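You operate a simulated robot arm through the tools that you are given. There is no shell and no other tool. Be economical: measure what you need, move in short steps, check, and stop when the job is done.

The job below is to be done with a simulated two-armed robot. You get a single attempt, and the scene is never put back.

JOB
Put the tub labelled "Salted corn" from the top of the wide white belt on the top of the trial line belt and the tub marked "Brown rice" on the top of the long steel table by the wall. Put the pouch labelled "Green peas" from the top of the long steel table by the wall on the top of the belt of the small detector and the pouch that says "Pasta twists" on the top of the wide white belt. Fetch the steel tray from the top of the long steel table by the wall and set it on the left part of the middle line belt. Take the steel chute on the top of the narrow white belt and put it away on the side deck of the trough. Stack the jar labelled "Pearl barley" from the top of the narrow white belt on top of the jar that says "Oat rings". The order is free. Set down upright: steel chute.

Only the result counts: the job must be done as asked and must still hold three seconds after the hand-in. Knocking over, shifting, dropping, spilling or breaking anything else fails it.

ROBOT AND FRAMES
Two 6-joint arms with two-finger grippers on one trunk, on a base that drives. Base frame: it is fixed to the floor where the robot stands at the start and does not move with it; the origin is under the middle of the robot, x ahead of it, y to its left, z up; the surface under the hand at the start is at about z = 0.8. Units: m, degrees, N and s.
The left shoulder is at the start at [0.03, 0.178, 1.013], the right one opposite. With the tool pointing down near the work surface each hand reaches from about 0.5 to 0.82 m from the robot's upright axis, wherever it stands, measured 20 degrees to its own side. Places, roughly: brown pouch, cream pouch, green pouch, yellow pouc [3.5, 1.75, 0.75]; cream tub, purple tub [0.5, 0.25, 0.75]; left part of the middle line belt [-1.2, 2.2, 0.8]; orange jar, purple jar, yellow jar with a foil lid [0.5, 2.25, 0.75]; side deck of the trough (20x46 cm) [-7.64, 10.3, 0.88]; steel chute [1.5, 2.25, 0.75]; steel tray [3.75, 2.25, 0.75]; top of the belt of the small detector (96x25 cm) [3.6, 5.32, 0.76]; top of the long steel table by the wall [3.6, 2.3, 0.8]; top of the trial line belt [-1.8, 0.5, 0.8]; top of the wide white belt [1.4, 0.3, 0.8]. Payload 2.54 kg a hand.
Tool frame (each hand has its own): the origin (TCP) lies between the finger pads and is the grasp point; the fingertips stand 0.03 m ahead of it; z points along the fingers, y is the line along which they close. Largest opening 0.116 m; the body of the gripper starts 0.095 m behind the TCP.
Orientation is that of the tool frame in the base frame, as a unit quaternion [w, x, y, z]. With the fingers straight down and closing along the base's y, the tool's x points along the base's -x, its y along +y and its z along -z.

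CONTROLS
- The arms move only by the tool servo_tool. It takes "left_targets", "right_targets" or both (then of equal length, played together; a hand with none holds still); each is one flat list of numbers, 7 for each row, row after row: the closure in counts, from 0 (fully open) to 255 (shut), then the shift along the base's x, y, z in m, then the turn, a rotation vector about the base's x, y, z in rad. In form: [claw, x, y, z, ax, ay, az, claw, x, y, z, ax, ay, az, ...]. A call has 1 to 12 rows; each row is the pose to reach, as a shift and turn from the pose commanded when the call began. A row lasts 0.2 s, in which the tool goes at most 0.05 m and 8.6 degrees; a call with a longer step from one row to the next is refused whole, and so is a gripper value outside its range. A pose out of reach is approached as far as the arm can. The call stops where the force on the tool passes 40 N (or 10 N more than at its start, if that is more) or the arm is blocked; 0.2 s more then pass. The fingers move at their own pace (about 0.153 m/s each) and stop on an object; they squeeze with about 28 N. The grip force told is the motor's: it shows also when the fingers shut on nothing. Time passes only in rows, and 0.2 s behind the last, so rows that repeat a pose let the fingers close. The reply holds the time, the measured pose of the TCP, the force on the tool along the base axes, the opening and the grip force, in the units named above and with some noise, with the torque about the TCP (base axes, N m) and any sound that the robot's microphone picked up, and new pictures: "pictures" is both (left out), scene, wrist or none (wrist: the cameras of the hands that moved).
- Cameras (640 x 400 px; columns grow to the right, rows downward): "scene" is now at [0.0434, 0.0283, 1.7236]; the picture's right is [0.36, -0.93, 0.00], its down [-0.78, -0.30, -0.55] and it looks along [0.51, 0.20, -0.84] (base axes); focal length 269 px, centre (320, 200). "left" rides on the left gripper at [0.069, 0.015, -0.122] in its tool frame; the picture's right is [-0.21, 0.98, 0.00], its down [-0.83, -0.18, -0.53] and it looks along [-0.52, -0.11, 0.85] (tool axes); focal length 251 px, centre (320, 200). "right" rides on the right gripper at [0.069, -0.015, -0.122] in its tool frame; the picture's right is [0.21, 0.98, 0.00], its down [-0.83, 0.18, -0.53] and it looks along [-0.52, 0.11, 0.85] (tool axes); focal length 251 px, centre (320, 200). There is no depth. A picture from a camera that has moved, and an enlarged one, comes with that camera's place and axes in the base frame and with its lens. The place of the scene camera against the robot may be out by one fixed shift of up to 0.012 m in any direction.
- slide_trunk(by): slides the trunk up (or, below 0, down) by that many m; the arms and the scene camera ride with it, the base frame stays. It gives what a move gives, with no picture.
- base_move(legs): drives the robot by 1 to 6 legs, each [ahead, left, turn to the left] in m, m and degrees, along the robot's own axes; the way and the turn of a leg run together, so that a leg with both is an arc; at most 1.5 m and 180 degrees a leg. The arms and the cameras ride along, it lands a little off, and it stops where it bumps. It gives what a move gives, and a new picture of the scene camera.
- turn_head(pan, tilt): turns the head with the scene camera to pan (to the left, within 143 degrees either way) and tilt (down, from -29 to 69), counted from straight ahead of the robot. It gives what a move gives, and a new picture of the scene camera.
- enlarge(camera, box): a new picture of the part [left, top, right, bottom] of that camera's present view, enlarged. The clock stands still meanwhile.
- sign_off(): hands the job in; it is judged then, once.

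Go step by step. Nothing tells you exact positions but the pictures and the camera data: compare them with the known pose of the tool, close in by small moves and look again before you grip or let go. The budget is 207 turns and 260 pictures, counting those below and the enlarged ones. Unless the task says otherwise, let go and move clear before handing in.

The tools are called after ">>>" by a JSON object that holds its "name" and its "arguments". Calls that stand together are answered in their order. servo_tool: Moves the arms, as the interface text tells. Its arguments: {"type":"object","properties":{"left_targets":{"type":"array","items":{"type":"number"}},"right_targets":{"type":"array","items":{"type":"number"}},"pictures":{"type":"string","enum":["both","scene","wrist","none"]}},"required":[]} The other tools are called the same way: slide_trunk (by) slides the trunk up or down; base_move (legs) drives the base; turn_head (pan, tilt) turns the head that bears the scene camera; enlarge (camera, box) takes an enlarged picture of a part of a camera's view; sign_off () hands the job in.

At the start:

```text
t: 0.0
left_ee_pos: [0.4243, 0.4466, 1.06]
left_ee_rot: [0.0, 0.0, 1.0, 0.0]
left_wrist_force: [-0.6, -0.5, 0.0]
left_moment: [0.05, 0.01, -0.02]
left_gripper_width: 0.1161
left_gripper_force: 0.1
right_ee_pos: [0.5544, 0.0913, 1.1351]
right_ee_rot: [0.0, 0.0, 1.0, 0.0]
right_wrist_force: [0.1, 1.1, 1.0]
right_moment: [-0.02, 0.03, -0.03]
right_gripper_width: 0.1161
right_gripper_force: 0.0
trunk travel left (down, up): [-0.225, 0.315]
robot x, y, heading: [0.0005, -0.001, 0.0]
head pan, tilt: [21.0, 56.8]
```

scene: 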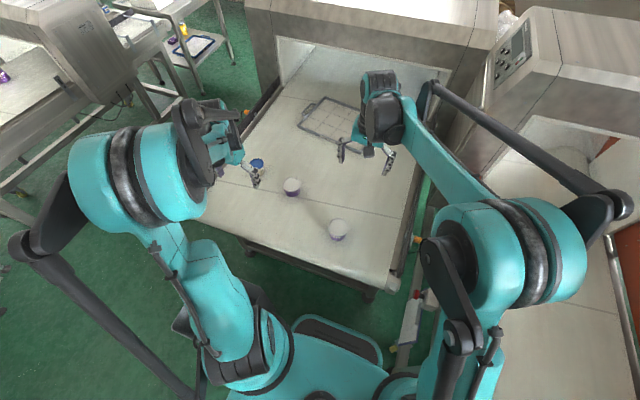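
right: 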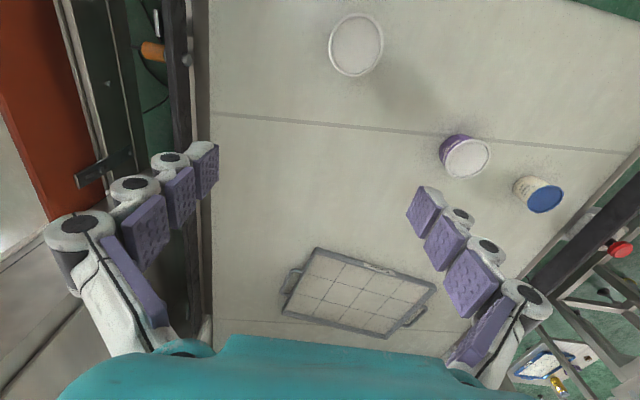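
left: 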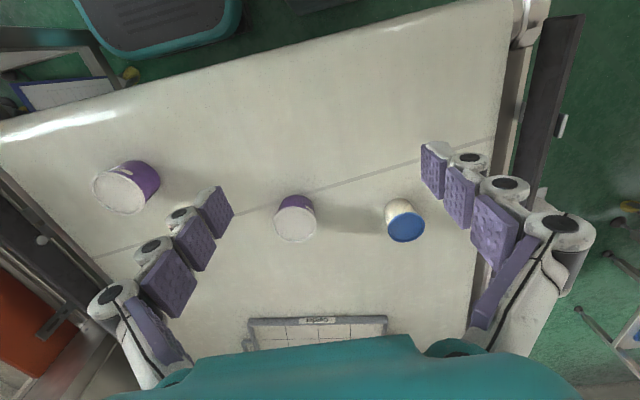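

I see the wide white belt ahead with two purple tubs, one cream tub with a blue lid and a tray. I'll read the labels first.

>>> {"name": "enlarge", "arguments": {"camera": "left", "box": [80, 140, 440, 260]}}

>>> {"name": "enlarge", "arguments": {"camera": "scene", "box": [180, 80, 400, 260]}}

>>> {"name": "turn_head", "arguments": {"pan": 60, "tilt": 25}}

>>> {"name": "turn_head", "arguments": {"pan": 130, "tilt": 25}}

>>> {"name": "turn_head", "arguments": {"pan": 0, "tilt": 25}}

```text
1.78 times, centred on (260, 200) of left
camera zoom: at [0.3537, 0.4623, 1.1817], right [0.21, 0.98, 0.0], down [0.83, -0.18, 0.53], along [0.52, -0.11, -0.85], focal length 447 px, centre (427, 200)
```

zoom: 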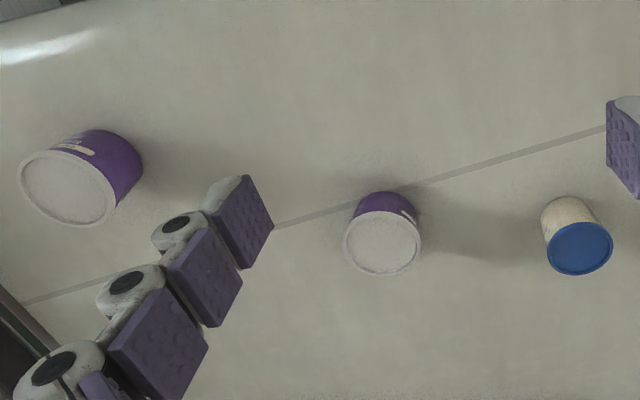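

```text
2.22 times, centred on (290, 170) of scene
camera zoom: at [0.0434, 0.0283, 1.7236], right [0.36, -0.93, 0.0], down [-0.78, -0.3, -0.55], along [0.51, 0.2, -0.84], focal length 598 px, centre (387, 267)
```

zoom: 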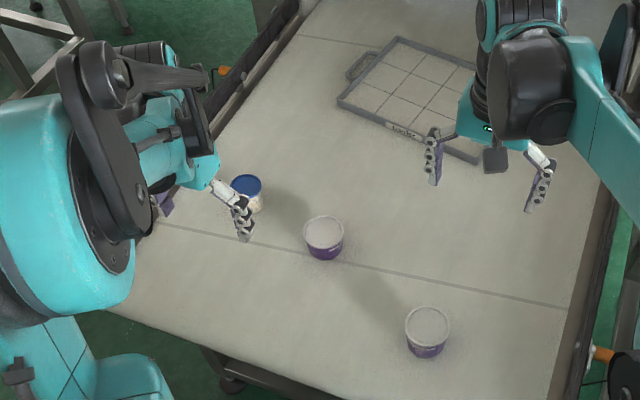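

```text
t: 1.1
left_ee_pos: [0.4248, 0.4472, 1.0589]
left_ee_rot: [0.0, 0.0, 1.0, 0.0]
left_wrist_force: [0.3, 0.2, 0.2]
left_moment: [0.0, -0.02, -0.02]
left_gripper_width: 0.116
left_gripper_force: 0.0
right_ee_pos: [0.5534, 0.0899, 1.1333]
right_ee_rot: [0.0, -0.001, 1.0, 0.0]
right_wrist_force: [0.4, 0.0, 0.0]
right_moment: [0.0, -0.02, 0.0]
right_gripper_width: 0.1161
right_gripper_force: 0.0
trunk travel left (down, up): [-0.225, 0.315]
robot x, y, heading: [0.0011, -0.0012, 0.1]
head pan, tilt: [60.0, 25.0]
camera scene: at [0.0241, 0.0829, 1.7698], right [0.87, -0.5, 0.0], down [-0.21, -0.37, -0.91], along [0.45, 0.78, -0.42], focal length 269 px, centre (320, 200)
```

scene: 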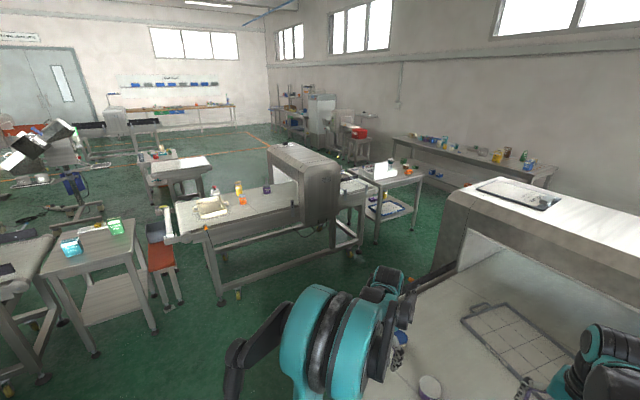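

```text
t: 2.5
left_ee_pos: [0.424, 0.4458, 1.0596]
left_ee_rot: [-0.001, 0.0, 1.0, 0.001]
left_wrist_force: [-0.2, -0.1, 0.4]
left_moment: [-0.04, -0.04, 0.04]
left_gripper_width: 0.1163
left_gripper_force: 0.2
right_ee_pos: [0.553, 0.0908, 1.1345]
right_ee_rot: [0.0, 0.0, 1.0, 0.0]
right_wrist_force: [-0.8, -0.5, 0.6]
right_moment: [0.05, 0.01, 0.02]
right_gripper_width: 0.1161
right_gripper_force: 0.1
trunk travel left (down, up): [-0.225, 0.315]
robot x, y, heading: [0.0001, 0.0023, -0.1]
head pan, tilt: [130.0, 25.0]
camera scene: at [-0.0813, 0.0738, 1.7699], right [0.77, 0.64, 0.0], down [0.27, -0.32, -0.91], along [-0.58, 0.69, -0.42], focal length 269 px, centre (320, 200)
```

scene: 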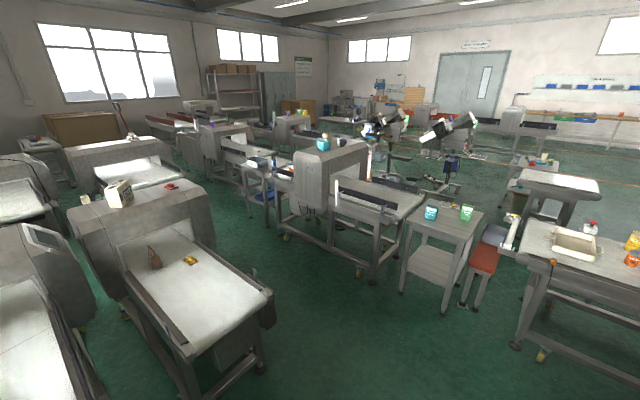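

```text
t: 4.6
left_ee_pos: [0.4238, 0.4469, 1.0595]
left_ee_rot: [0.0, 0.0, 1.0, 0.0]
left_wrist_force: [0.3, -0.6, -0.6]
left_moment: [-0.01, 0.02, -0.03]
left_gripper_width: 0.1158
left_gripper_force: 0.1
right_ee_pos: [0.5531, 0.0917, 1.135]
right_ee_rot: [0.001, 0.001, 1.0, 0.0]
right_wrist_force: [0.3, 0.1, 1.0]
right_moment: [0.03, 0.03, 0.02]
right_gripper_width: 0.116
right_gripper_force: 0.0
trunk travel left (down, up): [-0.225, 0.315]
robot x, y, heading: [0.0016, -0.0003, -0.1]
head pan, tilt: [0.0, 25.0]
camera scene: at [0.07, 0.0032, 1.7699], right [0.0, -1.0, 0.0], down [-0.42, 0.0, -0.91], along [0.91, 0.0, -0.42], focal length 269 px, centre (320, 200)
```

scene: 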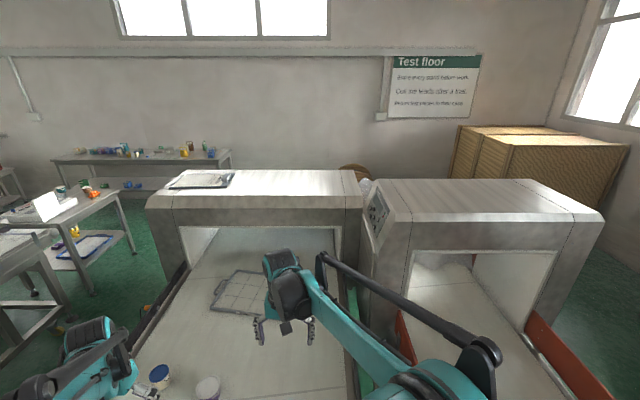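

The tubs stand around (0.48,0.12), (0.60,0.37) and (0.64,0.55), tops near z 0.855. I'll turn the head back and zoom tightly on the labels.

>>> {"name": "turn_head", "arguments": {"pan": 25, "tilt": 45}}

>>> {"name": "enlarge", "arguments": {"camera": "left", "box": [90, 140, 190, 220]}}

>>> {"name": "enlarge", "arguments": {"camera": "right", "box": [420, 120, 580, 220]}}

```text
t: 5.5
left_ee_pos: [0.4243, 0.4467, 1.0603]
left_ee_rot: [0.001, -0.001, 1.0, 0.0]
left_wrist_force: [-0.3, 0.7, 0.6]
left_moment: [-0.02, -0.02, -0.04]
left_gripper_width: 0.1158
left_gripper_force: 0.0
right_ee_pos: [0.5531, 0.0917, 1.1348]
right_ee_rot: [0.0, 0.0, 1.0, 0.0]
right_wrist_force: [0.8, 0.2, 0.4]
right_moment: [-0.02, -0.01, -0.02]
right_gripper_width: 0.116
right_gripper_force: 0.0
trunk travel left (down, up): [-0.225, 0.315]
robot x, y, heading: [0.0012, 0.0006, 0.2]
head pan, tilt: [25.0, 45.0]
camera scene: at [0.0517, 0.0375, 1.7393], right [0.42, -0.91, 0.0], down [-0.64, -0.3, -0.71], along [0.64, 0.3, -0.71], focal length 269 px, centre (320, 200)
```

scene: 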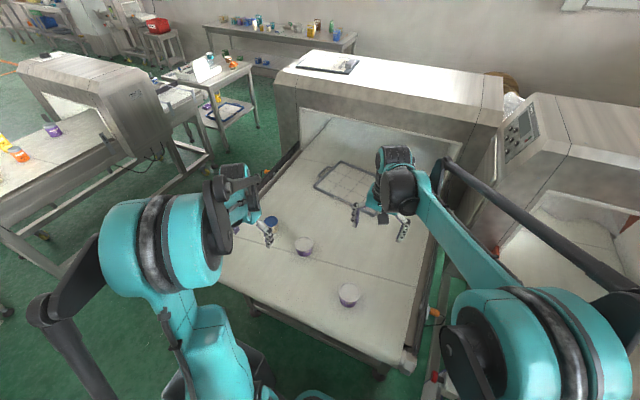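

```text
5.00 times, centred on (140, 180) of left
camera zoom: at [0.3537, 0.4623, 1.1817], right [0.21, 0.98, 0.0], down [0.83, -0.18, 0.53], along [0.52, -0.11, -0.85], focal length 1257 px, centre (1220, 300)
```

zoom: 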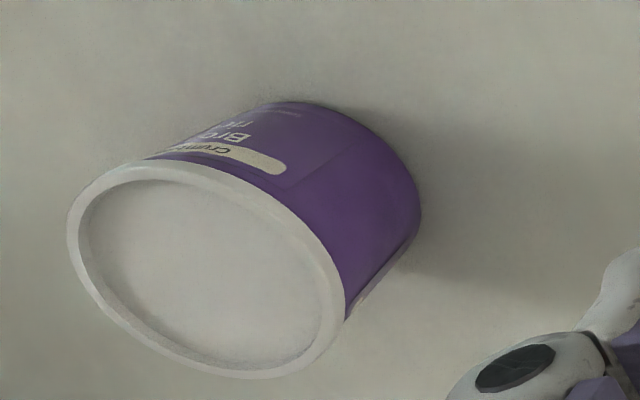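

```text
4.00 times, centred on (500, 170) of right
camera zoom: at [0.4853, 0.0758, 1.2567], right [-0.21, 0.98, 0.0], down [0.83, 0.18, 0.53], along [0.52, 0.11, -0.85], focal length 1006 px, centre (-400, 320)
```

zoom: 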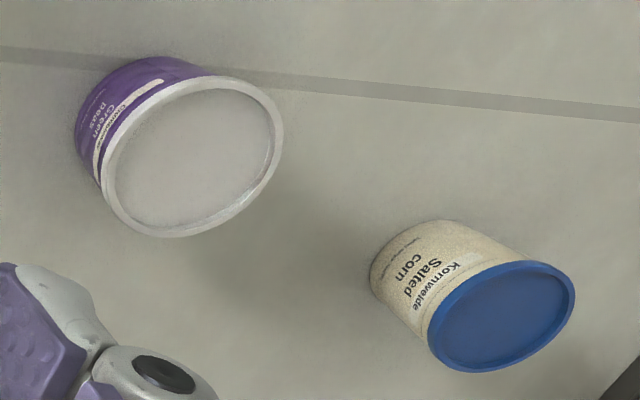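

Near purple is "Brown rice", the middle one is a decoy (Green ...), cream is "Salted corn". I'll shift the base left 0.25 and back 0.05 so both hands can reach their tubs.

>>> {"name": "base_move", "arguments": {"legs": [[-0.05, 0.25, 0]]}}

```text
t: 7.2
left_ee_pos: [0.4174, 0.5605, 1.0575]
left_ee_rot: [0.0, 0.042, 0.999, -0.001]
left_wrist_force: [-0.2, -0.1, -1.2]
left_moment: [0.01, 0.1, 0.0]
left_gripper_width: 0.1157
left_gripper_force: 0.1
right_ee_pos: [0.5164, 0.1957, 1.1351]
right_ee_rot: [0.0, 0.042, 0.999, -0.001]
right_wrist_force: [-0.3, 0.5, -1.7]
right_moment: [-0.04, 0.05, 0.0]
right_gripper_width: 0.1158
right_gripper_force: 0.0
trunk travel left (down, up): [-0.225, 0.315]
robot x, y, heading: [-0.046, 0.1483, -4.7]
head pan, tilt: [25.0, 45.0]
stopped in leg 1: the robot was blocked; the commanded pose is now the measured one
camera scene: at [0.0117, 0.1855, 1.7391], right [0.34, -0.94, 0.0], down [-0.66, -0.25, -0.71], along [0.66, 0.24, -0.71], focal length 269 px, centre (320, 200)
```

scene: 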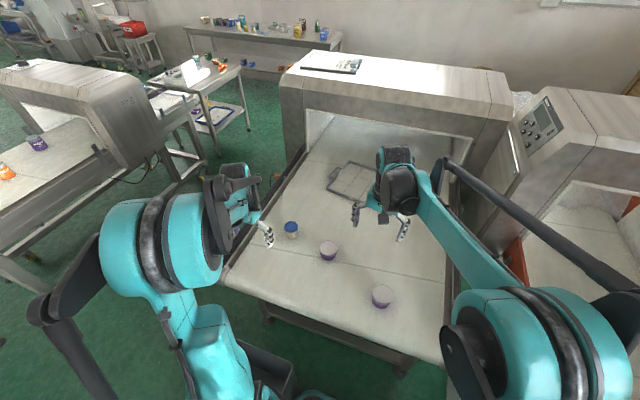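

The base got blocked at about y 0.15. I'll look down to see what is there.

>>> {"name": "turn_head", "arguments": {"pan": 70, "tilt": 65}}

>>> {"name": "turn_head", "arguments": {"pan": 130, "tilt": 60}}

>>> {"name": "turn_head", "arguments": {"pan": -80, "tilt": 50}}

```text
t: 8.4
left_ee_pos: [0.4155, 0.5589, 1.0599]
left_ee_rot: [0.001, 0.042, 0.999, 0.0]
left_wrist_force: [-0.5, -1.0, 0.3]
left_moment: [0.03, -0.02, -0.02]
left_gripper_width: 0.1164
left_gripper_force: 0.1
right_ee_pos: [0.5145, 0.1918, 1.1344]
right_ee_rot: [-0.001, 0.044, 0.999, 0.0]
right_wrist_force: [0.0, 0.0, 0.1]
right_moment: [0.0, 0.02, 0.01]
right_gripper_width: 0.1161
right_gripper_force: 0.0
trunk travel left (down, up): [-0.225, 0.315]
robot x, y, heading: [-0.0459, 0.151, -4.8]
head pan, tilt: [70.0, 65.0]
camera scene: at [-0.0413, 0.2095, 1.7143], right [0.91, -0.42, 0.0], down [-0.38, -0.82, -0.42], along [0.18, 0.38, -0.91], focal length 269 px, centre (320, 200)
```

scene: 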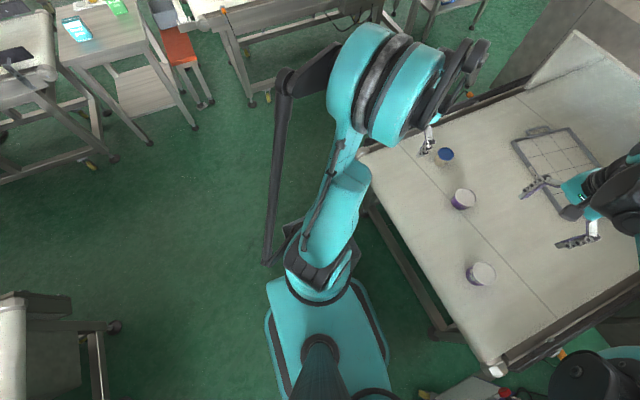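

```text
t: 9.7
left_ee_pos: [0.4149, 0.5591, 1.0582]
left_ee_rot: [-0.001, 0.043, 0.999, 0.0]
left_wrist_force: [-0.5, 0.1, -0.4]
left_moment: [0.02, -0.02, 0.0]
left_gripper_width: 0.116
left_gripper_force: 0.2
right_ee_pos: [0.5147, 0.192, 1.1339]
right_ee_rot: [0.0, 0.043, 0.999, 0.001]
right_wrist_force: [0.3, -0.3, -0.7]
right_moment: [-0.04, -0.01, -0.02]
right_gripper_width: 0.1162
right_gripper_force: 0.1
trunk travel left (down, up): [-0.225, 0.315]
robot x, y, heading: [-0.0448, 0.1481, -5.0]
head pan, tilt: [130.0, 60.0]
camera scene: at [-0.105, 0.2092, 1.7198], right [0.82, 0.58, 0.0], down [0.5, -0.71, -0.5], along [-0.29, 0.41, -0.87], focal length 269 px, centre (320, 200)
```

scene: 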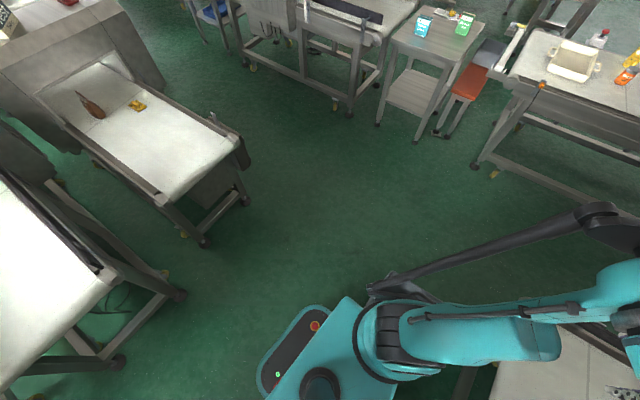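

```text
t: 12.7
left_ee_pos: [0.4165, 0.5578, 1.06]
left_ee_rot: [0.0, 0.042, 0.999, 0.0]
left_wrist_force: [0.1, 0.8, 1.1]
left_moment: [0.02, 0.02, -0.03]
left_gripper_width: 0.116
left_gripper_force: 0.1
right_ee_pos: [0.5146, 0.1935, 1.1351]
right_ee_rot: [0.0, 0.043, 0.999, 0.0]
right_wrist_force: [0.2, 0.4, 0.1]
right_moment: [-0.01, 0.02, -0.01]
right_gripper_width: 0.116
right_gripper_force: 0.0
trunk travel left (down, up): [-0.225, 0.315]
robot x, y, heading: [-0.0468, 0.1449, -5.0]
head pan, tilt: [-80.0, 50.0]
camera scene: at [-0.0597, 0.078, 1.7324], right [-1.0, -0.09, 0.0], down [-0.07, 0.76, -0.64], along [0.06, -0.64, -0.77], focal length 269 px, centre (320, 200)
```

scene: 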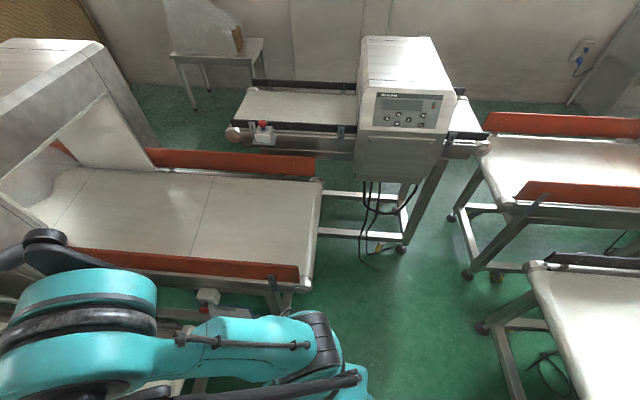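

Nothing obvious; I'll look straight down at the front of the base.

>>> {"name": "turn_head", "arguments": {"pan": 35, "tilt": 69}}

>>> {"name": "turn_head", "arguments": {"pan": -35, "tilt": 69}}

```text
t: 14.7
left_ee_pos: [0.4174, 0.5585, 1.0595]
left_ee_rot: [0.0, 0.043, 0.999, 0.0]
left_wrist_force: [-0.6, -0.2, -0.2]
left_moment: [0.04, -0.02, 0.04]
left_gripper_width: 0.1162
left_gripper_force: 0.0
right_ee_pos: [0.5148, 0.1929, 1.1336]
right_ee_rot: [0.0, 0.043, 0.999, -0.001]
right_wrist_force: [0.4, 0.6, 0.4]
right_moment: [0.0, -0.01, -0.03]
right_gripper_width: 0.1161
right_gripper_force: 0.0
trunk travel left (down, up): [-0.225, 0.315]
robot x, y, heading: [-0.0457, 0.148, -4.9]
head pan, tilt: [35.0, 68.8]
camera scene: at [-0.0183, 0.1827, 1.7104], right [0.5, -0.86, 0.0], down [-0.81, -0.47, -0.36], along [0.31, 0.18, -0.93], focal length 269 px, centre (320, 200)
```

scene: 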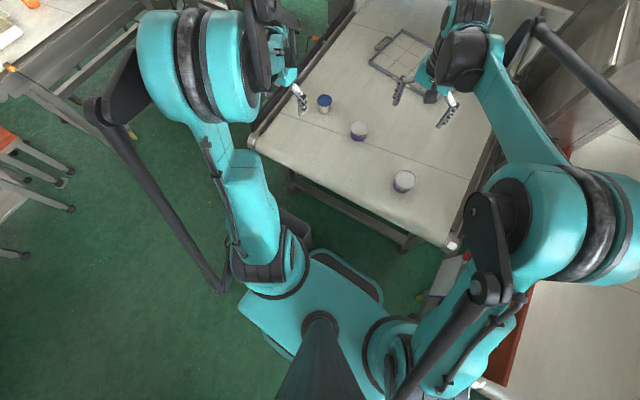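

```text
t: 16.1
left_ee_pos: [0.4155, 0.5569, 1.0597]
left_ee_rot: [0.0, 0.042, 0.999, 0.0]
left_wrist_force: [-0.5, 0.6, -0.5]
left_moment: [0.0, 0.02, 0.01]
left_gripper_width: 0.1159
left_gripper_force: 0.1
right_ee_pos: [0.5149, 0.1924, 1.135]
right_ee_rot: [0.0, 0.043, 0.999, 0.0]
right_wrist_force: [0.5, 0.4, -0.4]
right_moment: [0.01, 0.0, -0.01]
right_gripper_width: 0.1158
right_gripper_force: 0.1
trunk travel left (down, up): [-0.225, 0.315]
robot x, y, heading: [-0.045, 0.1473, -4.9]
head pan, tilt: [-35.0, 68.8]
camera scene: at [-0.0237, 0.1189, 1.7104], right [-0.64, -0.77, 0.0], down [-0.72, 0.6, -0.36], along [0.28, -0.23, -0.93], focal length 269 px, centre (320, 200)
```

scene: 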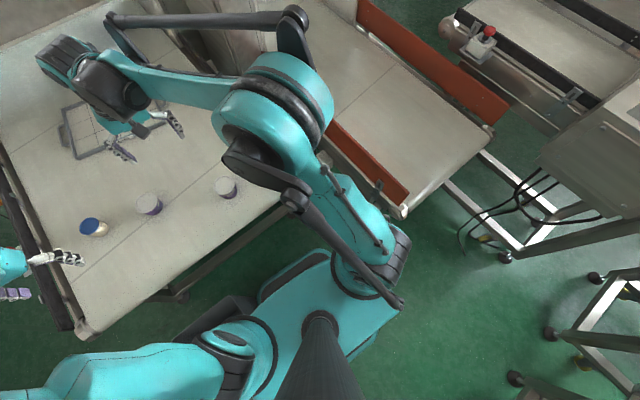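

>>> {"name": "enlarge", "arguments": {"camera": "scene", "box": [150, 250, 310, 350]}}

```text
4.00 times, centred on (230, 300) of scene
camera zoom: at [-0.0237, 0.1189, 1.7104], right [-0.64, -0.77, 0.0], down [-0.72, 0.6, -0.36], along [0.28, -0.23, -0.93], focal length 1077 px, centre (680, -200)
```

zoom: 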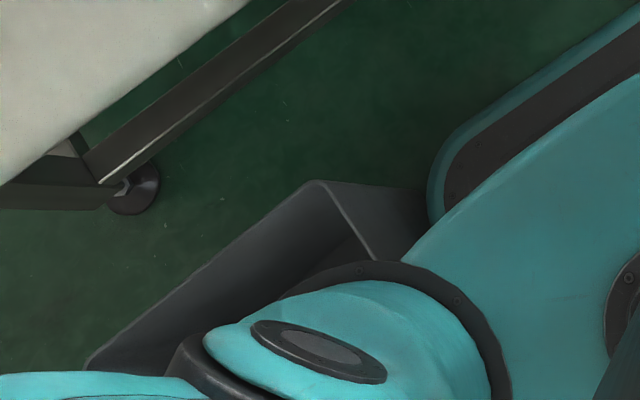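

A grey bin on the floor stopped the base. I'll back away to the right and straighten; both tubs are reachable from near (-0.05, 0.05).

>>> {"name": "base_move", "arguments": {"legs": [[0, -0.1, 0], [0, 0, 4.9]]}}

>>> {"name": "turn_head", "arguments": {"pan": 25, "tilt": 60}}

```text
t: 17.7
left_ee_pos: [0.3695, 0.494, 1.0592]
left_ee_rot: [0.001, -0.001, 1.0, 0.0]
left_wrist_force: [-0.9, -0.2, 0.9]
left_moment: [0.01, 0.0, 0.02]
left_gripper_width: 0.1161
left_gripper_force: 0.1
right_ee_pos: [0.5003, 0.141, 1.1355]
right_ee_rot: [0.0, -0.001, 1.0, 0.0]
right_wrist_force: [-0.6, -0.5, -0.1]
right_moment: [0.01, 0.04, 0.02]
right_gripper_width: 0.1159
right_gripper_force: 0.1
trunk travel left (down, up): [-0.225, 0.315]
robot x, y, heading: [-0.0495, 0.0462, 0.4]
head pan, tilt: [-35.0, 68.8]
camera scene: at [-0.0299, 0.0194, 1.7104], right [-0.57, -0.82, 0.0], down [-0.76, 0.53, -0.36], along [0.3, -0.21, -0.93], focal length 269 px, centre (320, 200)
```

scene: 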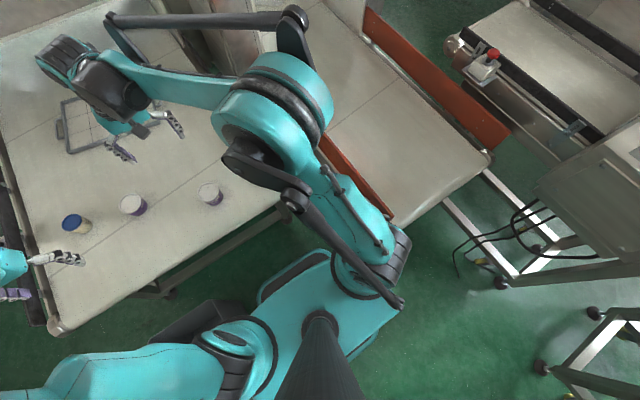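

```text
t: 19.0
left_ee_pos: [0.3699, 0.4944, 1.0587]
left_ee_rot: [0.0, -0.002, 1.0, 0.0]
left_wrist_force: [0.3, 1.2, -0.2]
left_moment: [0.0, -0.02, -0.03]
left_gripper_width: 0.116
left_gripper_force: 0.1
right_ee_pos: [0.4999, 0.1399, 1.1343]
right_ee_rot: [0.001, 0.0, 1.0, 0.001]
right_wrist_force: [-0.1, 0.9, -0.6]
right_moment: [0.0, -0.01, -0.01]
right_gripper_width: 0.1158
right_gripper_force: 0.0
trunk travel left (down, up): [-0.225, 0.315]
robot x, y, heading: [-0.0526, 0.0476, 0.1]
head pan, tilt: [25.0, 60.0]
camera scene: at [-0.0149, 0.0793, 1.7198], right [0.42, -0.91, 0.0], down [-0.78, -0.37, -0.5], along [0.45, 0.21, -0.87], focal length 269 px, centre (320, 200)
```

scene: 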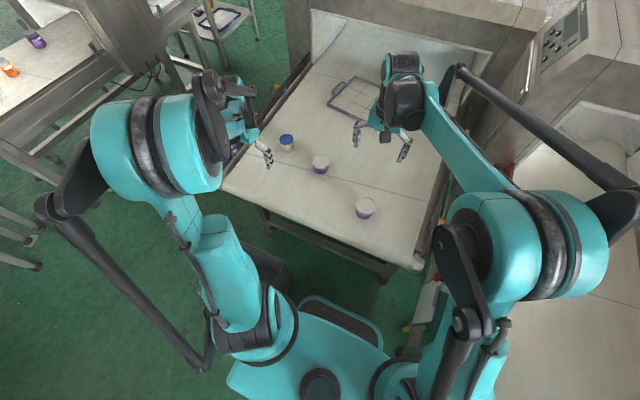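

Moving both hands above their tubs.

>>> {"name": "servo_tool", "arguments": {"left_targets": [0, 0.044, 0.009, -0.013, 0, 0, 0, 0, 0.089, 0.017, -0.027, 0, 0, 0, 0, 0.133, 0.026, -0.04, 0, 0, 0, 0, 0.177, 0.035, -0.053, 0, 0, 0, 0, 0.222, 0.043, -0.067, 0, 0, 0, 0, 0.266, 0.052, -0.08, 0, 0, 0], "right_targets": [0, -0.004, -0.003, -0.026, 0, 0, 0, 0, -0.007, -0.006, -0.052, 0, 0, 0, 0, -0.011, -0.009, -0.078, 0, 0, 0, 0, -0.015, -0.011, -0.103, 0, 0, 0, 0, -0.018, -0.014, -0.129, 0, 0, 0, 0, -0.022, -0.017, -0.155, 0, 0, 0], "pictures": "wrist"}}

```text
t: 20.4
left_ee_pos: [0.6404, 0.5471, 0.9751]
left_ee_rot: [0.0, 0.0, 1.0, 0.0]
left_wrist_force: [1.2, 0.5, -0.2]
left_moment: [-0.03, 0.03, 0.02]
left_gripper_width: 0.1159
left_gripper_force: 0.0
right_ee_pos: [0.4817, 0.1238, 0.9772]
right_ee_rot: [-0.001, -0.001, 1.0, -0.001]
right_wrist_force: [0.7, 0.4, -0.3]
right_moment: [-0.01, 0.02, -0.01]
right_gripper_width: 0.1157
right_gripper_force: 0.0
trunk travel left (down, up): [-0.225, 0.315]
robot x, y, heading: [-0.0526, 0.0488, -0.1]
head pan, tilt: [25.0, 60.0]
camera right: at [0.4138, 0.109, 1.0999], right [-0.22, 0.98, 0.0], down [0.83, 0.18, 0.53], along [0.52, 0.11, -0.85], focal length 251 px, centre (320, 200)
camera left: at [0.5709, 0.5623, 1.0978], right [0.21, 0.98, 0.0], down [0.83, -0.18, 0.53], along [0.52, -0.11, -0.85], focal length 251 px, centre (320, 200)
```

right: 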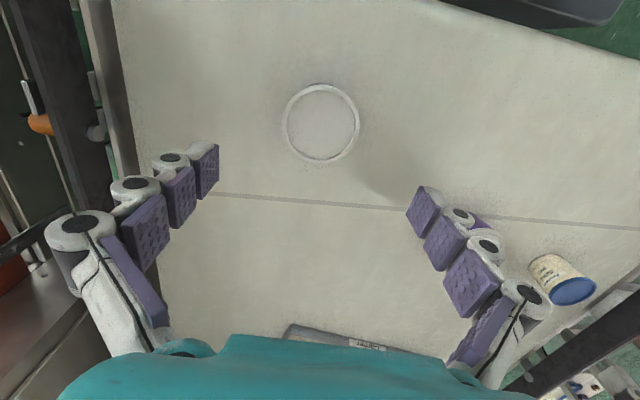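
left: 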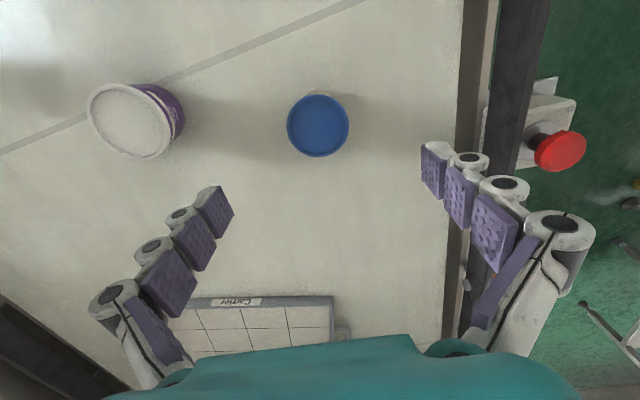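

Both hands are centred within a few mm. Descending to z≈0.83.

>>> {"name": "servo_tool", "arguments": {"left_targets": [0, -0.001, 0, -0.036, 0, 0, 0, 0, -0.002, 0, -0.072, 0, 0, 0, 0, -0.003, 0, -0.108, 0, 0, 0, 0, -0.003, 0, -0.145, 0, 0, 0], "right_targets": [0, -0.001, 0, -0.036, 0, 0, 0, 0, -0.002, 0, -0.072, 0, 0, 0, 0, -0.003, 0, -0.108, 0, 0, 0, 0, -0.004, -0.001, -0.147, 0, 0, 0], "pictures": "wrist"}}

```text
t: 21.4
left_ee_pos: [0.6343, 0.5464, 0.8316]
left_ee_rot: [-0.001, 0.0, 1.0, 0.0]
left_wrist_force: [-0.1, 0.9, 0.1]
left_moment: [-0.01, 0.03, 0.01]
left_gripper_width: 0.116
left_gripper_force: 0.0
right_ee_pos: [0.4767, 0.1208, 0.8322]
right_ee_rot: [0.001, -0.001, 1.0, 0.0]
right_wrist_force: [-0.2, 0.2, -0.9]
right_moment: [0.03, 0.0, -0.02]
right_gripper_width: 0.116
right_gripper_force: 0.0
trunk travel left (down, up): [-0.225, 0.315]
robot x, y, heading: [-0.051, 0.0478, -0.4]
head pan, tilt: [25.0, 60.0]
camera right: at [0.4086, 0.1047, 0.9534], right [-0.22, 0.98, 0.0], down [0.83, 0.18, 0.53], along [0.52, 0.12, -0.85], focal length 251 px, centre (320, 200)
camera left: at [0.5643, 0.5631, 0.9544], right [0.21, 0.98, 0.0], down [0.83, -0.18, 0.53], along [0.52, -0.11, -0.85], focal length 251 px, centre (320, 200)
```

right: 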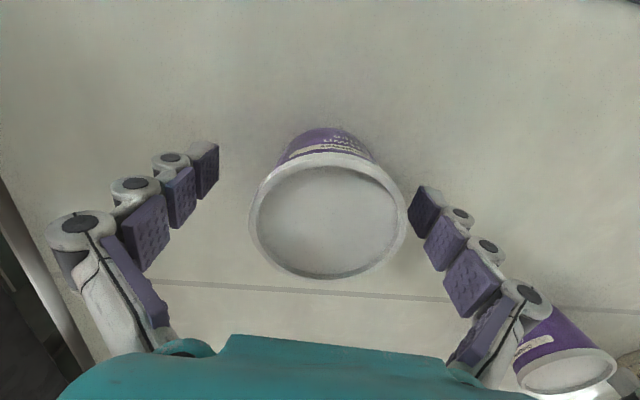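
left: 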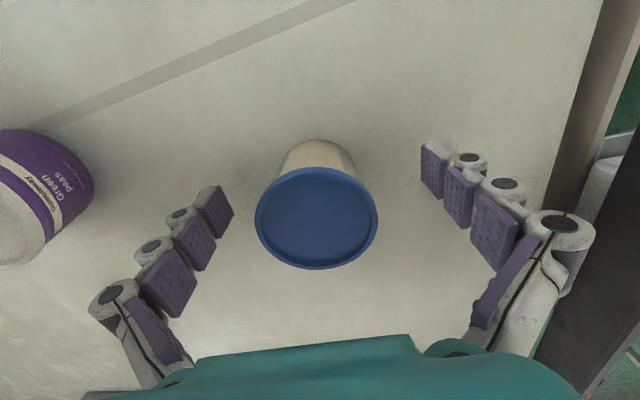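

Centred. Closing both grippers.

>>> {"name": "servo_tool", "arguments": {"left_targets": [100, 0, 0, -0.006, 0, 0, 0, 255, 0, 0, -0.006, 0, 0, 0, 255, 0, 0, -0.006, 0, 0, 0], "right_targets": [80, 0, 0, -0.006, 0, 0, 0, 255, 0, 0.001, -0.006, 0, 0, 0, 255, 0, 0.001, -0.006, 0, 0, 0], "pictures": "wrist"}}

```text
t: 22.2
left_ee_pos: [0.6347, 0.5468, 0.8279]
left_ee_rot: [0.0, -0.001, 1.0, 0.0]
left_wrist_force: [-0.8, -0.7, 2.5]
left_moment: [0.08, -0.02, 0.03]
left_gripper_width: 0.056
left_gripper_force: 28.5
right_ee_pos: [0.475, 0.1235, 0.8276]
right_ee_rot: [0.001, 0.0, 1.0, 0.0]
right_wrist_force: [-0.7, 0.0, 0.1]
right_moment: [-0.02, 0.04, 0.01]
right_gripper_width: 0.07
right_gripper_force: 27.8
trunk travel left (down, up): [-0.225, 0.315]
robot x, y, heading: [-0.0545, 0.0486, 0.2]
head pan, tilt: [25.0, 60.0]
camera right: at [0.4064, 0.1068, 0.9486], right [-0.22, 0.98, 0.0], down [0.83, 0.18, 0.53], along [0.52, 0.12, -0.85], focal length 251 px, centre (320, 200)
camera left: at [0.5629, 0.5626, 0.9509], right [0.21, 0.98, 0.0], down [0.83, -0.18, 0.53], along [0.52, -0.11, -0.85], focal length 251 px, centre (320, 200)
```

right: 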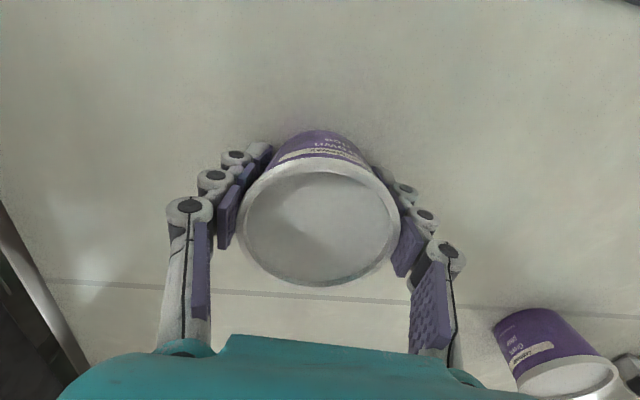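
left: 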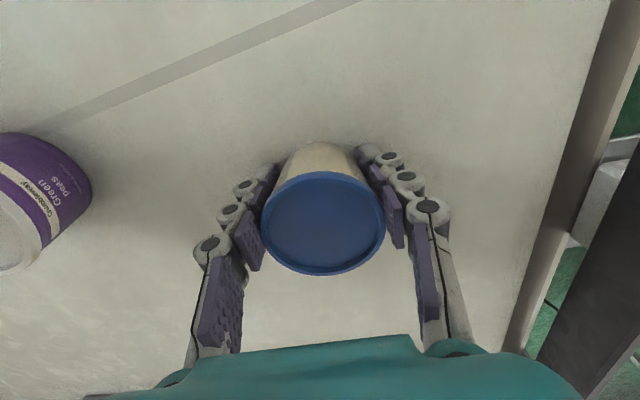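

Both gripped (0.056, 0.070). Lifting and drawing in.

>>> {"name": "servo_tool", "arguments": {"left_targets": [255, 0, 0, 0.045, 0, 0, 0, 255, 0, 0, 0.09, 0, 0, 0, 255, 0, 0, 0.135, 0, 0, 0, 255, 0, 0, 0.18, 0, 0, 0, 255, 0, 0, 0.22, 0, 0, 0, 255, -0.04, -0.01, 0.235, 0, 0, 0, 255, -0.085, -0.02, 0.235, 0, 0, 0, 255, -0.13, -0.03, 0.235, 0, 0, 0, 255, -0.175, -0.04, 0.235, 0, 0, 0, 255, -0.21, -0.06, 0.235, 0, 0, 0], "right_targets": [255, 0, 0, 0.045, 0, 0, 0, 255, 0, 0, 0.09, 0, 0, 0, 255, 0, 0, 0.135, 0, 0, 0, 255, 0, 0, 0.18, 0, 0, 0, 255, 0, 0, 0.22, 0, 0, 0, 255, 0, -0.03, 0.235, 0, 0, 0, 255, 0, -0.06, 0.235, 0, 0, 0, 255, -0.01, -0.1, 0.235, 0, 0, 0, 255, -0.02, -0.14, 0.235, 0, 0, 0, 255, -0.04, -0.18, 0.235, 0, 0, 0], "pictures": "both"}}

>>> {"name": "turn_head", "arguments": {"pan": 140, "tilt": 30}}

```text
t: 24.4
left_ee_pos: [0.4183, 0.4865, 1.0604]
left_ee_rot: [0.001, -0.001, 1.0, 0.0]
left_wrist_force: [0.5, 0.2, -0.6]
left_moment: [0.03, -0.01, 0.0]
left_gripper_width: 0.0557
left_gripper_force: 28.2
right_ee_pos: [0.4341, -0.0579, 1.0625]
right_ee_rot: [0.001, 0.0, 1.0, 0.0]
right_wrist_force: [-0.9, -0.6, -1.2]
right_moment: [0.05, -0.03, 0.0]
right_gripper_width: 0.0702
right_gripper_force: 28.6
trunk travel left (down, up): [-0.225, 0.315]
robot x, y, heading: [-0.0544, 0.047, 0.1]
head pan, tilt: [25.0, 60.0]
camera scene: at [-0.018, 0.0767, 1.7199], right [0.42, -0.91, 0.0], down [-0.78, -0.37, -0.5], along [0.45, 0.21, -0.86], focal length 269 px, centre (320, 200)
camera right: at [0.3654, -0.0743, 1.1836], right [-0.22, 0.98, 0.0], down [0.82, 0.18, 0.54], along [0.52, 0.12, -0.84], focal length 251 px, centre (320, 200)
camera left: at [0.348, 0.5025, 1.1821], right [0.21, 0.98, 0.0], down [0.83, -0.18, 0.53], along [0.52, -0.11, -0.84], focal length 251 px, centre (320, 200)
```

scene: 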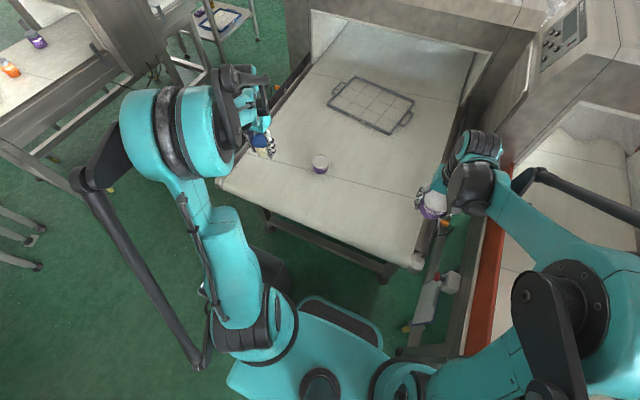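
right: 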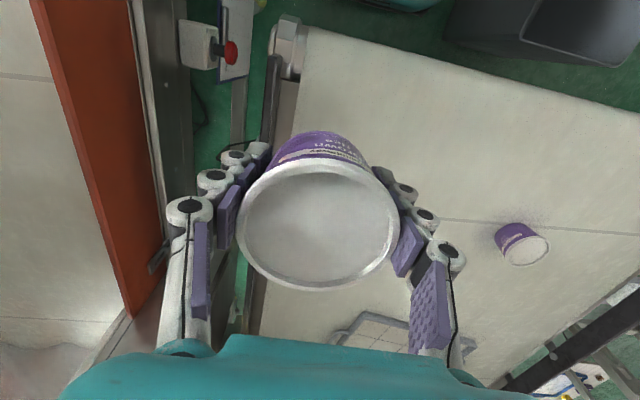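
left: 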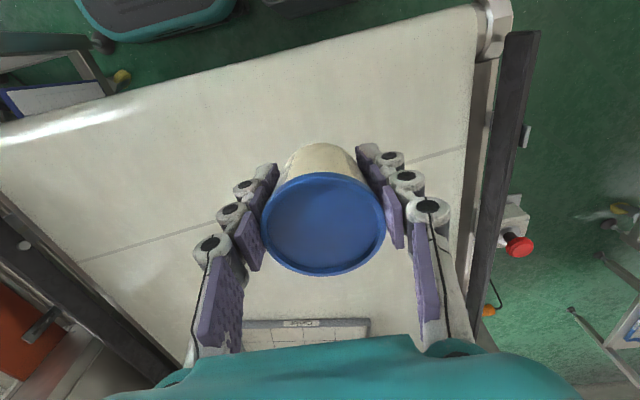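

```text
t: 26.3
left_ee_pos: [0.4214, 0.488, 1.059]
left_ee_rot: [0.0, -0.001, 1.0, 0.0]
left_wrist_force: [0.2, 0.6, -1.1]
left_moment: [0.01, 0.03, 0.04]
left_gripper_width: 0.0561
left_gripper_force: 27.9
right_ee_pos: [0.4367, -0.0567, 1.0614]
right_ee_rot: [0.001, 0.0, 1.0, 0.0]
right_wrist_force: [-1.1, 1.0, -1.8]
right_moment: [-0.02, 0.04, 0.0]
right_gripper_width: 0.0697
right_gripper_force: 28.1
trunk travel left (down, up): [-0.225, 0.315]
robot x, y, heading: [-0.0519, 0.0479, 0.2]
head pan, tilt: [140.0, 30.0]
camera scene: at [-0.1444, 0.1091, 1.7619], right [0.64, 0.77, 0.0], down [0.38, -0.32, -0.87], along [-0.66, 0.56, -0.5], focal length 269 px, centre (320, 200)
```

scene: 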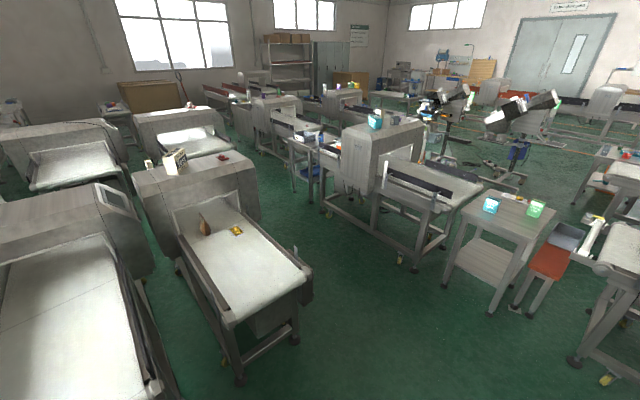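

Trial belt's open surface spans x −0.91…−1.75, y 0.27…0.66, with a bottle and a yellow block further back. I'll back up, strafe left and turn around to face it.

>>> {"name": "base_move", "arguments": {"legs": [[-0.4, 0, 0], [0, 0.6, 0], [0, 0, 179]]}}

>>> {"name": "turn_head", "arguments": {"pan": 15, "tilt": 50}}

```text
t: 39.2
left_ee_pos: [-0.9146, 0.1709, 1.0578]
left_ee_rot: [0.0, 1.0, 0.026, 0.0]
left_wrist_force: [0.2, 1.1, -0.8]
left_moment: [-0.01, 0.0, -0.01]
left_gripper_width: 0.0556
left_gripper_force: 28.1
right_ee_pos: [-0.9567, 0.7148, 1.0613]
right_ee_rot: [0.001, 1.0, 0.027, 0.0]
right_wrist_force: [-0.3, -0.5, -1.6]
right_moment: [0.0, -0.01, -0.03]
right_gripper_width: 0.0699
right_gripper_force: 27.8
trunk travel left (down, up): [-0.225, 0.315]
robot x, y, heading: [-0.4611, 0.6366, -177.1]
head pan, tilt: [140.0, 30.0]
camera scene: at [-0.3531, 0.5867, 1.7619], right [-0.6, -0.8, 0.0], down [-0.4, 0.3, -0.87], along [0.69, -0.52, -0.5], focal length 269 px, centre (320, 200)
```

scene: 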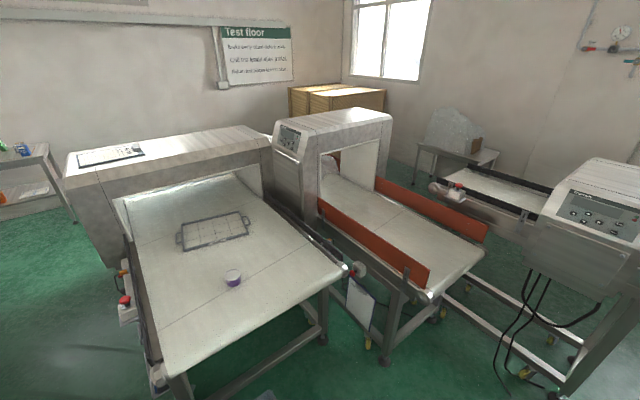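

```text
t: 41.3
left_ee_pos: [-0.9139, 0.1713, 1.0582]
left_ee_rot: [0.0, 1.0, 0.026, 0.0]
left_wrist_force: [-0.5, 0.1, -0.3]
left_moment: [-0.01, -0.01, 0.0]
left_gripper_width: 0.056
left_gripper_force: 27.9
right_ee_pos: [-0.9561, 0.7178, 1.0607]
right_ee_rot: [0.0, 1.0, 0.027, 0.0]
right_wrist_force: [-1.2, -0.4, -1.6]
right_moment: [-0.02, -0.04, 0.0]
right_gripper_width: 0.0699
right_gripper_force: 28.2
trunk travel left (down, up): [-0.225, 0.315]
robot x, y, heading: [-0.4593, 0.6327, -176.5]
head pan, tilt: [15.0, 50.0]
camera scene: at [-0.4986, 0.6172, 1.7324], right [-0.31, 0.95, 0.0], down [0.73, 0.24, -0.64], along [-0.61, -0.2, -0.77], focal length 269 px, centre (320, 200)
```

scene: 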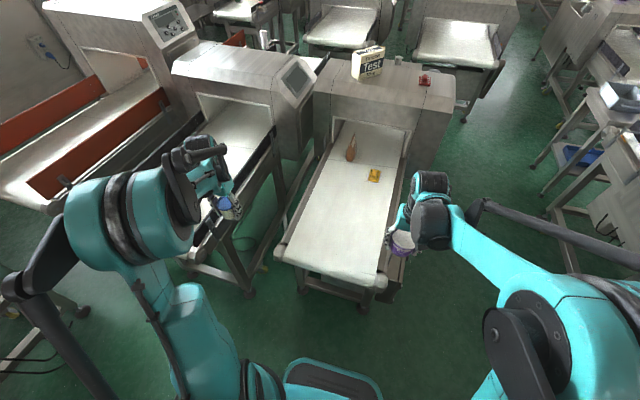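

Moving the left hand over the trial belt at about (−1.12, 0.48).

>>> {"name": "servo_tool", "arguments": {"left_targets": [255, -0.026, 0.039, 0, 0, 0, 0, 255, -0.052, 0.077, 0, 0, 0, 0, 255, -0.077, 0.116, 0, 0, 0, 0, 255, -0.103, 0.155, 0, 0, 0, 0, 255, -0.129, 0.193, 0, 0, 0, 0, 255, -0.155, 0.232, 0, 0, 0, 0, 255, -0.18, 0.27, 0, 0, 0, 0, 255, -0.206, 0.309, 0, 0, 0, 0, 255, -0.206, 0.309, -0.045, 0, 0, 0, 255, -0.206, 0.309, -0.09, 0, 0, 0, 255, -0.206, 0.309, -0.13, 0, 0, 0], "pictures": "both"}}

```text
t: 43.7
left_ee_pos: [-1.124, 0.4795, 0.9257]
left_ee_rot: [-0.001, 1.0, 0.026, 0.001]
left_wrist_force: [-1.1, -0.7, -1.4]
left_moment: [0.03, -0.04, 0.03]
left_gripper_width: 0.0559
left_gripper_force: 28.0
right_ee_pos: [-0.9565, 0.7151, 1.0613]
right_ee_rot: [0.0, 1.0, 0.026, 0.0]
right_wrist_force: [-0.4, 0.3, -0.8]
right_moment: [-0.01, 0.02, -0.01]
right_gripper_width: 0.0699
right_gripper_force: 27.9
trunk travel left (down, up): [-0.225, 0.315]
robot x, y, heading: [-0.463, 0.6372, -176.8]
head pan, tilt: [15.0, 50.0]
camera scene: at [-0.4998, 0.617, 1.7323], right [-0.31, 0.95, 0.0], down [0.73, 0.24, -0.64], along [-0.61, -0.2, -0.77], focal length 269 px, centre (320, 200)
camera left: at [-1.0562, 0.4686, 1.0489], right [-0.16, -0.99, 0.0], down [-0.83, 0.14, 0.53], along [-0.53, 0.09, -0.85], focal length 251 px, centre (320, 200)
```

scene: 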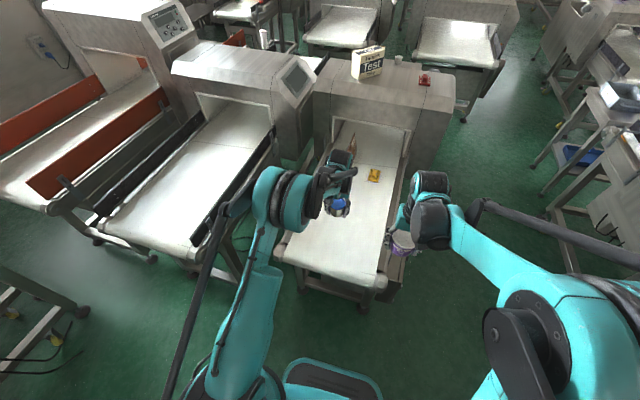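
left: 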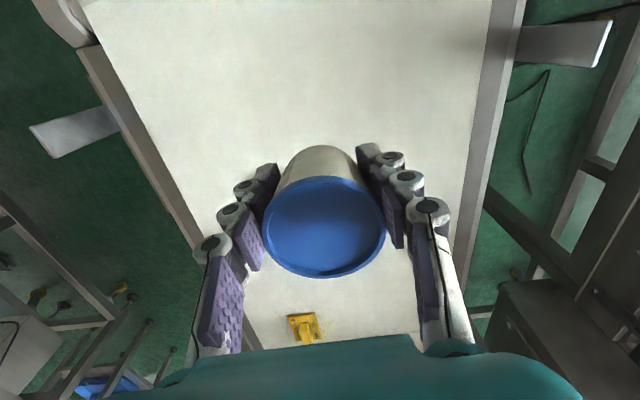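

>>> {"name": "servo_tool", "arguments": {"left_targets": [255, 0, 0, -0.025, 0, 0, 0, 255, 0, 0, -0.05, 0, 0, 0, 255, 0, 0, -0.075, 0, 0, 0, 255, 0, 0, -0.085, 0, 0, 0], "pictures": "wrist"}}

```text
t: 44.7
left_ee_pos: [-1.1216, 0.4806, 0.8418]
left_ee_rot: [0.0, 1.0, 0.027, 0.0]
left_wrist_force: [-0.3, 0.5, -1.8]
left_moment: [-0.04, 0.01, 0.01]
left_gripper_width: 0.0559
left_gripper_force: 28.5
right_ee_pos: [-0.9564, 0.7166, 1.0599]
right_ee_rot: [0.0, 1.0, 0.027, 0.0]
right_wrist_force: [0.3, -0.5, -2.3]
right_moment: [0.01, 0.01, 0.02]
right_gripper_width: 0.0699
right_gripper_force: 28.0
trunk travel left (down, up): [-0.225, 0.315]
robot x, y, heading: [-0.4608, 0.6372, -176.8]
head pan, tilt: [15.0, 50.0]
camera left: at [-1.053, 0.47, 0.9652], right [-0.16, -0.99, 0.0], down [-0.83, 0.14, 0.53], along [-0.53, 0.09, -0.85], focal length 251 px, centre (320, 200)
```

left: 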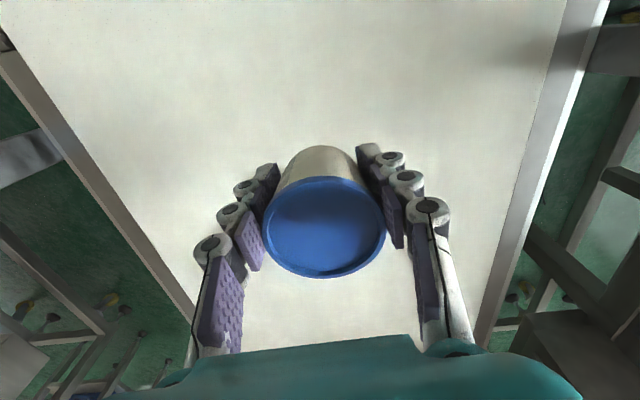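

>>> {"name": "servo_tool", "arguments": {"left_targets": [255, 0, 0, -0.005, 0, 0, 0, 255, 0, 0, -0.01, 0, 0, 0, 255, 0, 0, -0.014, 0, 0, 0, 255, 0, 0, -0.018, 0, 0, 0], "pictures": "wrist"}}

```text
t: 45.7
left_ee_pos: [-1.1203, 0.481, 0.8248]
left_ee_rot: [0.0, 1.0, 0.026, -0.001]
left_wrist_force: [0.7, 0.6, -0.6]
left_moment: [-0.02, 0.0, 0.02]
left_gripper_width: 0.0559
left_gripper_force: 28.0
right_ee_pos: [-0.9562, 0.7155, 1.0604]
right_ee_rot: [0.0, 1.0, 0.026, 0.0]
right_wrist_force: [0.2, 0.3, -1.7]
right_moment: [0.01, 0.0, -0.01]
right_gripper_width: 0.0698
right_gripper_force: 27.9
trunk travel left (down, up): [-0.225, 0.315]
robot x, y, heading: [-0.4621, 0.6374, -176.9]
head pan, tilt: [15.0, 50.0]
camera left: at [-1.0515, 0.4695, 0.9478], right [-0.16, -0.99, 0.0], down [-0.83, 0.14, 0.53], along [-0.53, 0.09, -0.85], focal length 251 px, centre (320, 200)
```

left: 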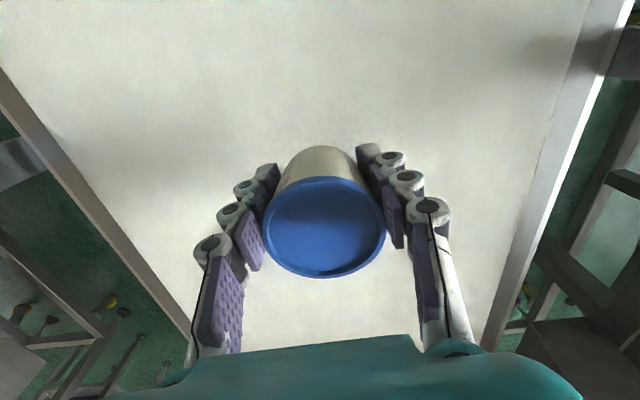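

>>> {"name": "servo_tool", "arguments": {"left_targets": [255, 0, 0, -0.004, 0, 0, 0, 255, 0, 0, -0.008, 0, 0, 0, 255, 0, 0, -0.012, 0, 0, 0, 255, 0, 0, -0.016, 0, 0, 0], "pictures": "wrist"}}

```text
t: 46.7
left_ee_pos: [-1.1195, 0.4818, 0.8086]
left_ee_rot: [0.0, 1.0, 0.026, 0.0]
left_wrist_force: [0.3, -0.9, -0.9]
left_moment: [0.0, -0.01, -0.03]
left_gripper_width: 0.0561
left_gripper_force: 27.9
right_ee_pos: [-0.9565, 0.7159, 1.0609]
right_ee_rot: [0.0, 1.0, 0.025, 0.0]
right_wrist_force: [0.3, 0.1, -1.0]
right_moment: [-0.01, 0.01, 0.01]
right_gripper_width: 0.0699
right_gripper_force: 27.9
trunk travel left (down, up): [-0.225, 0.315]
robot x, y, heading: [-0.4633, 0.6364, -176.9]
head pan, tilt: [15.0, 50.0]
camera left: at [-1.051, 0.4702, 0.9317], right [-0.16, -0.99, 0.0], down [-0.83, 0.14, 0.53], along [-0.53, 0.09, -0.85], focal length 251 px, centre (320, 200)
```

left: 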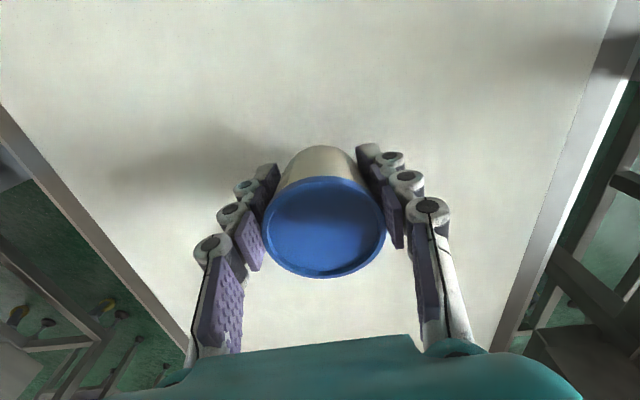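

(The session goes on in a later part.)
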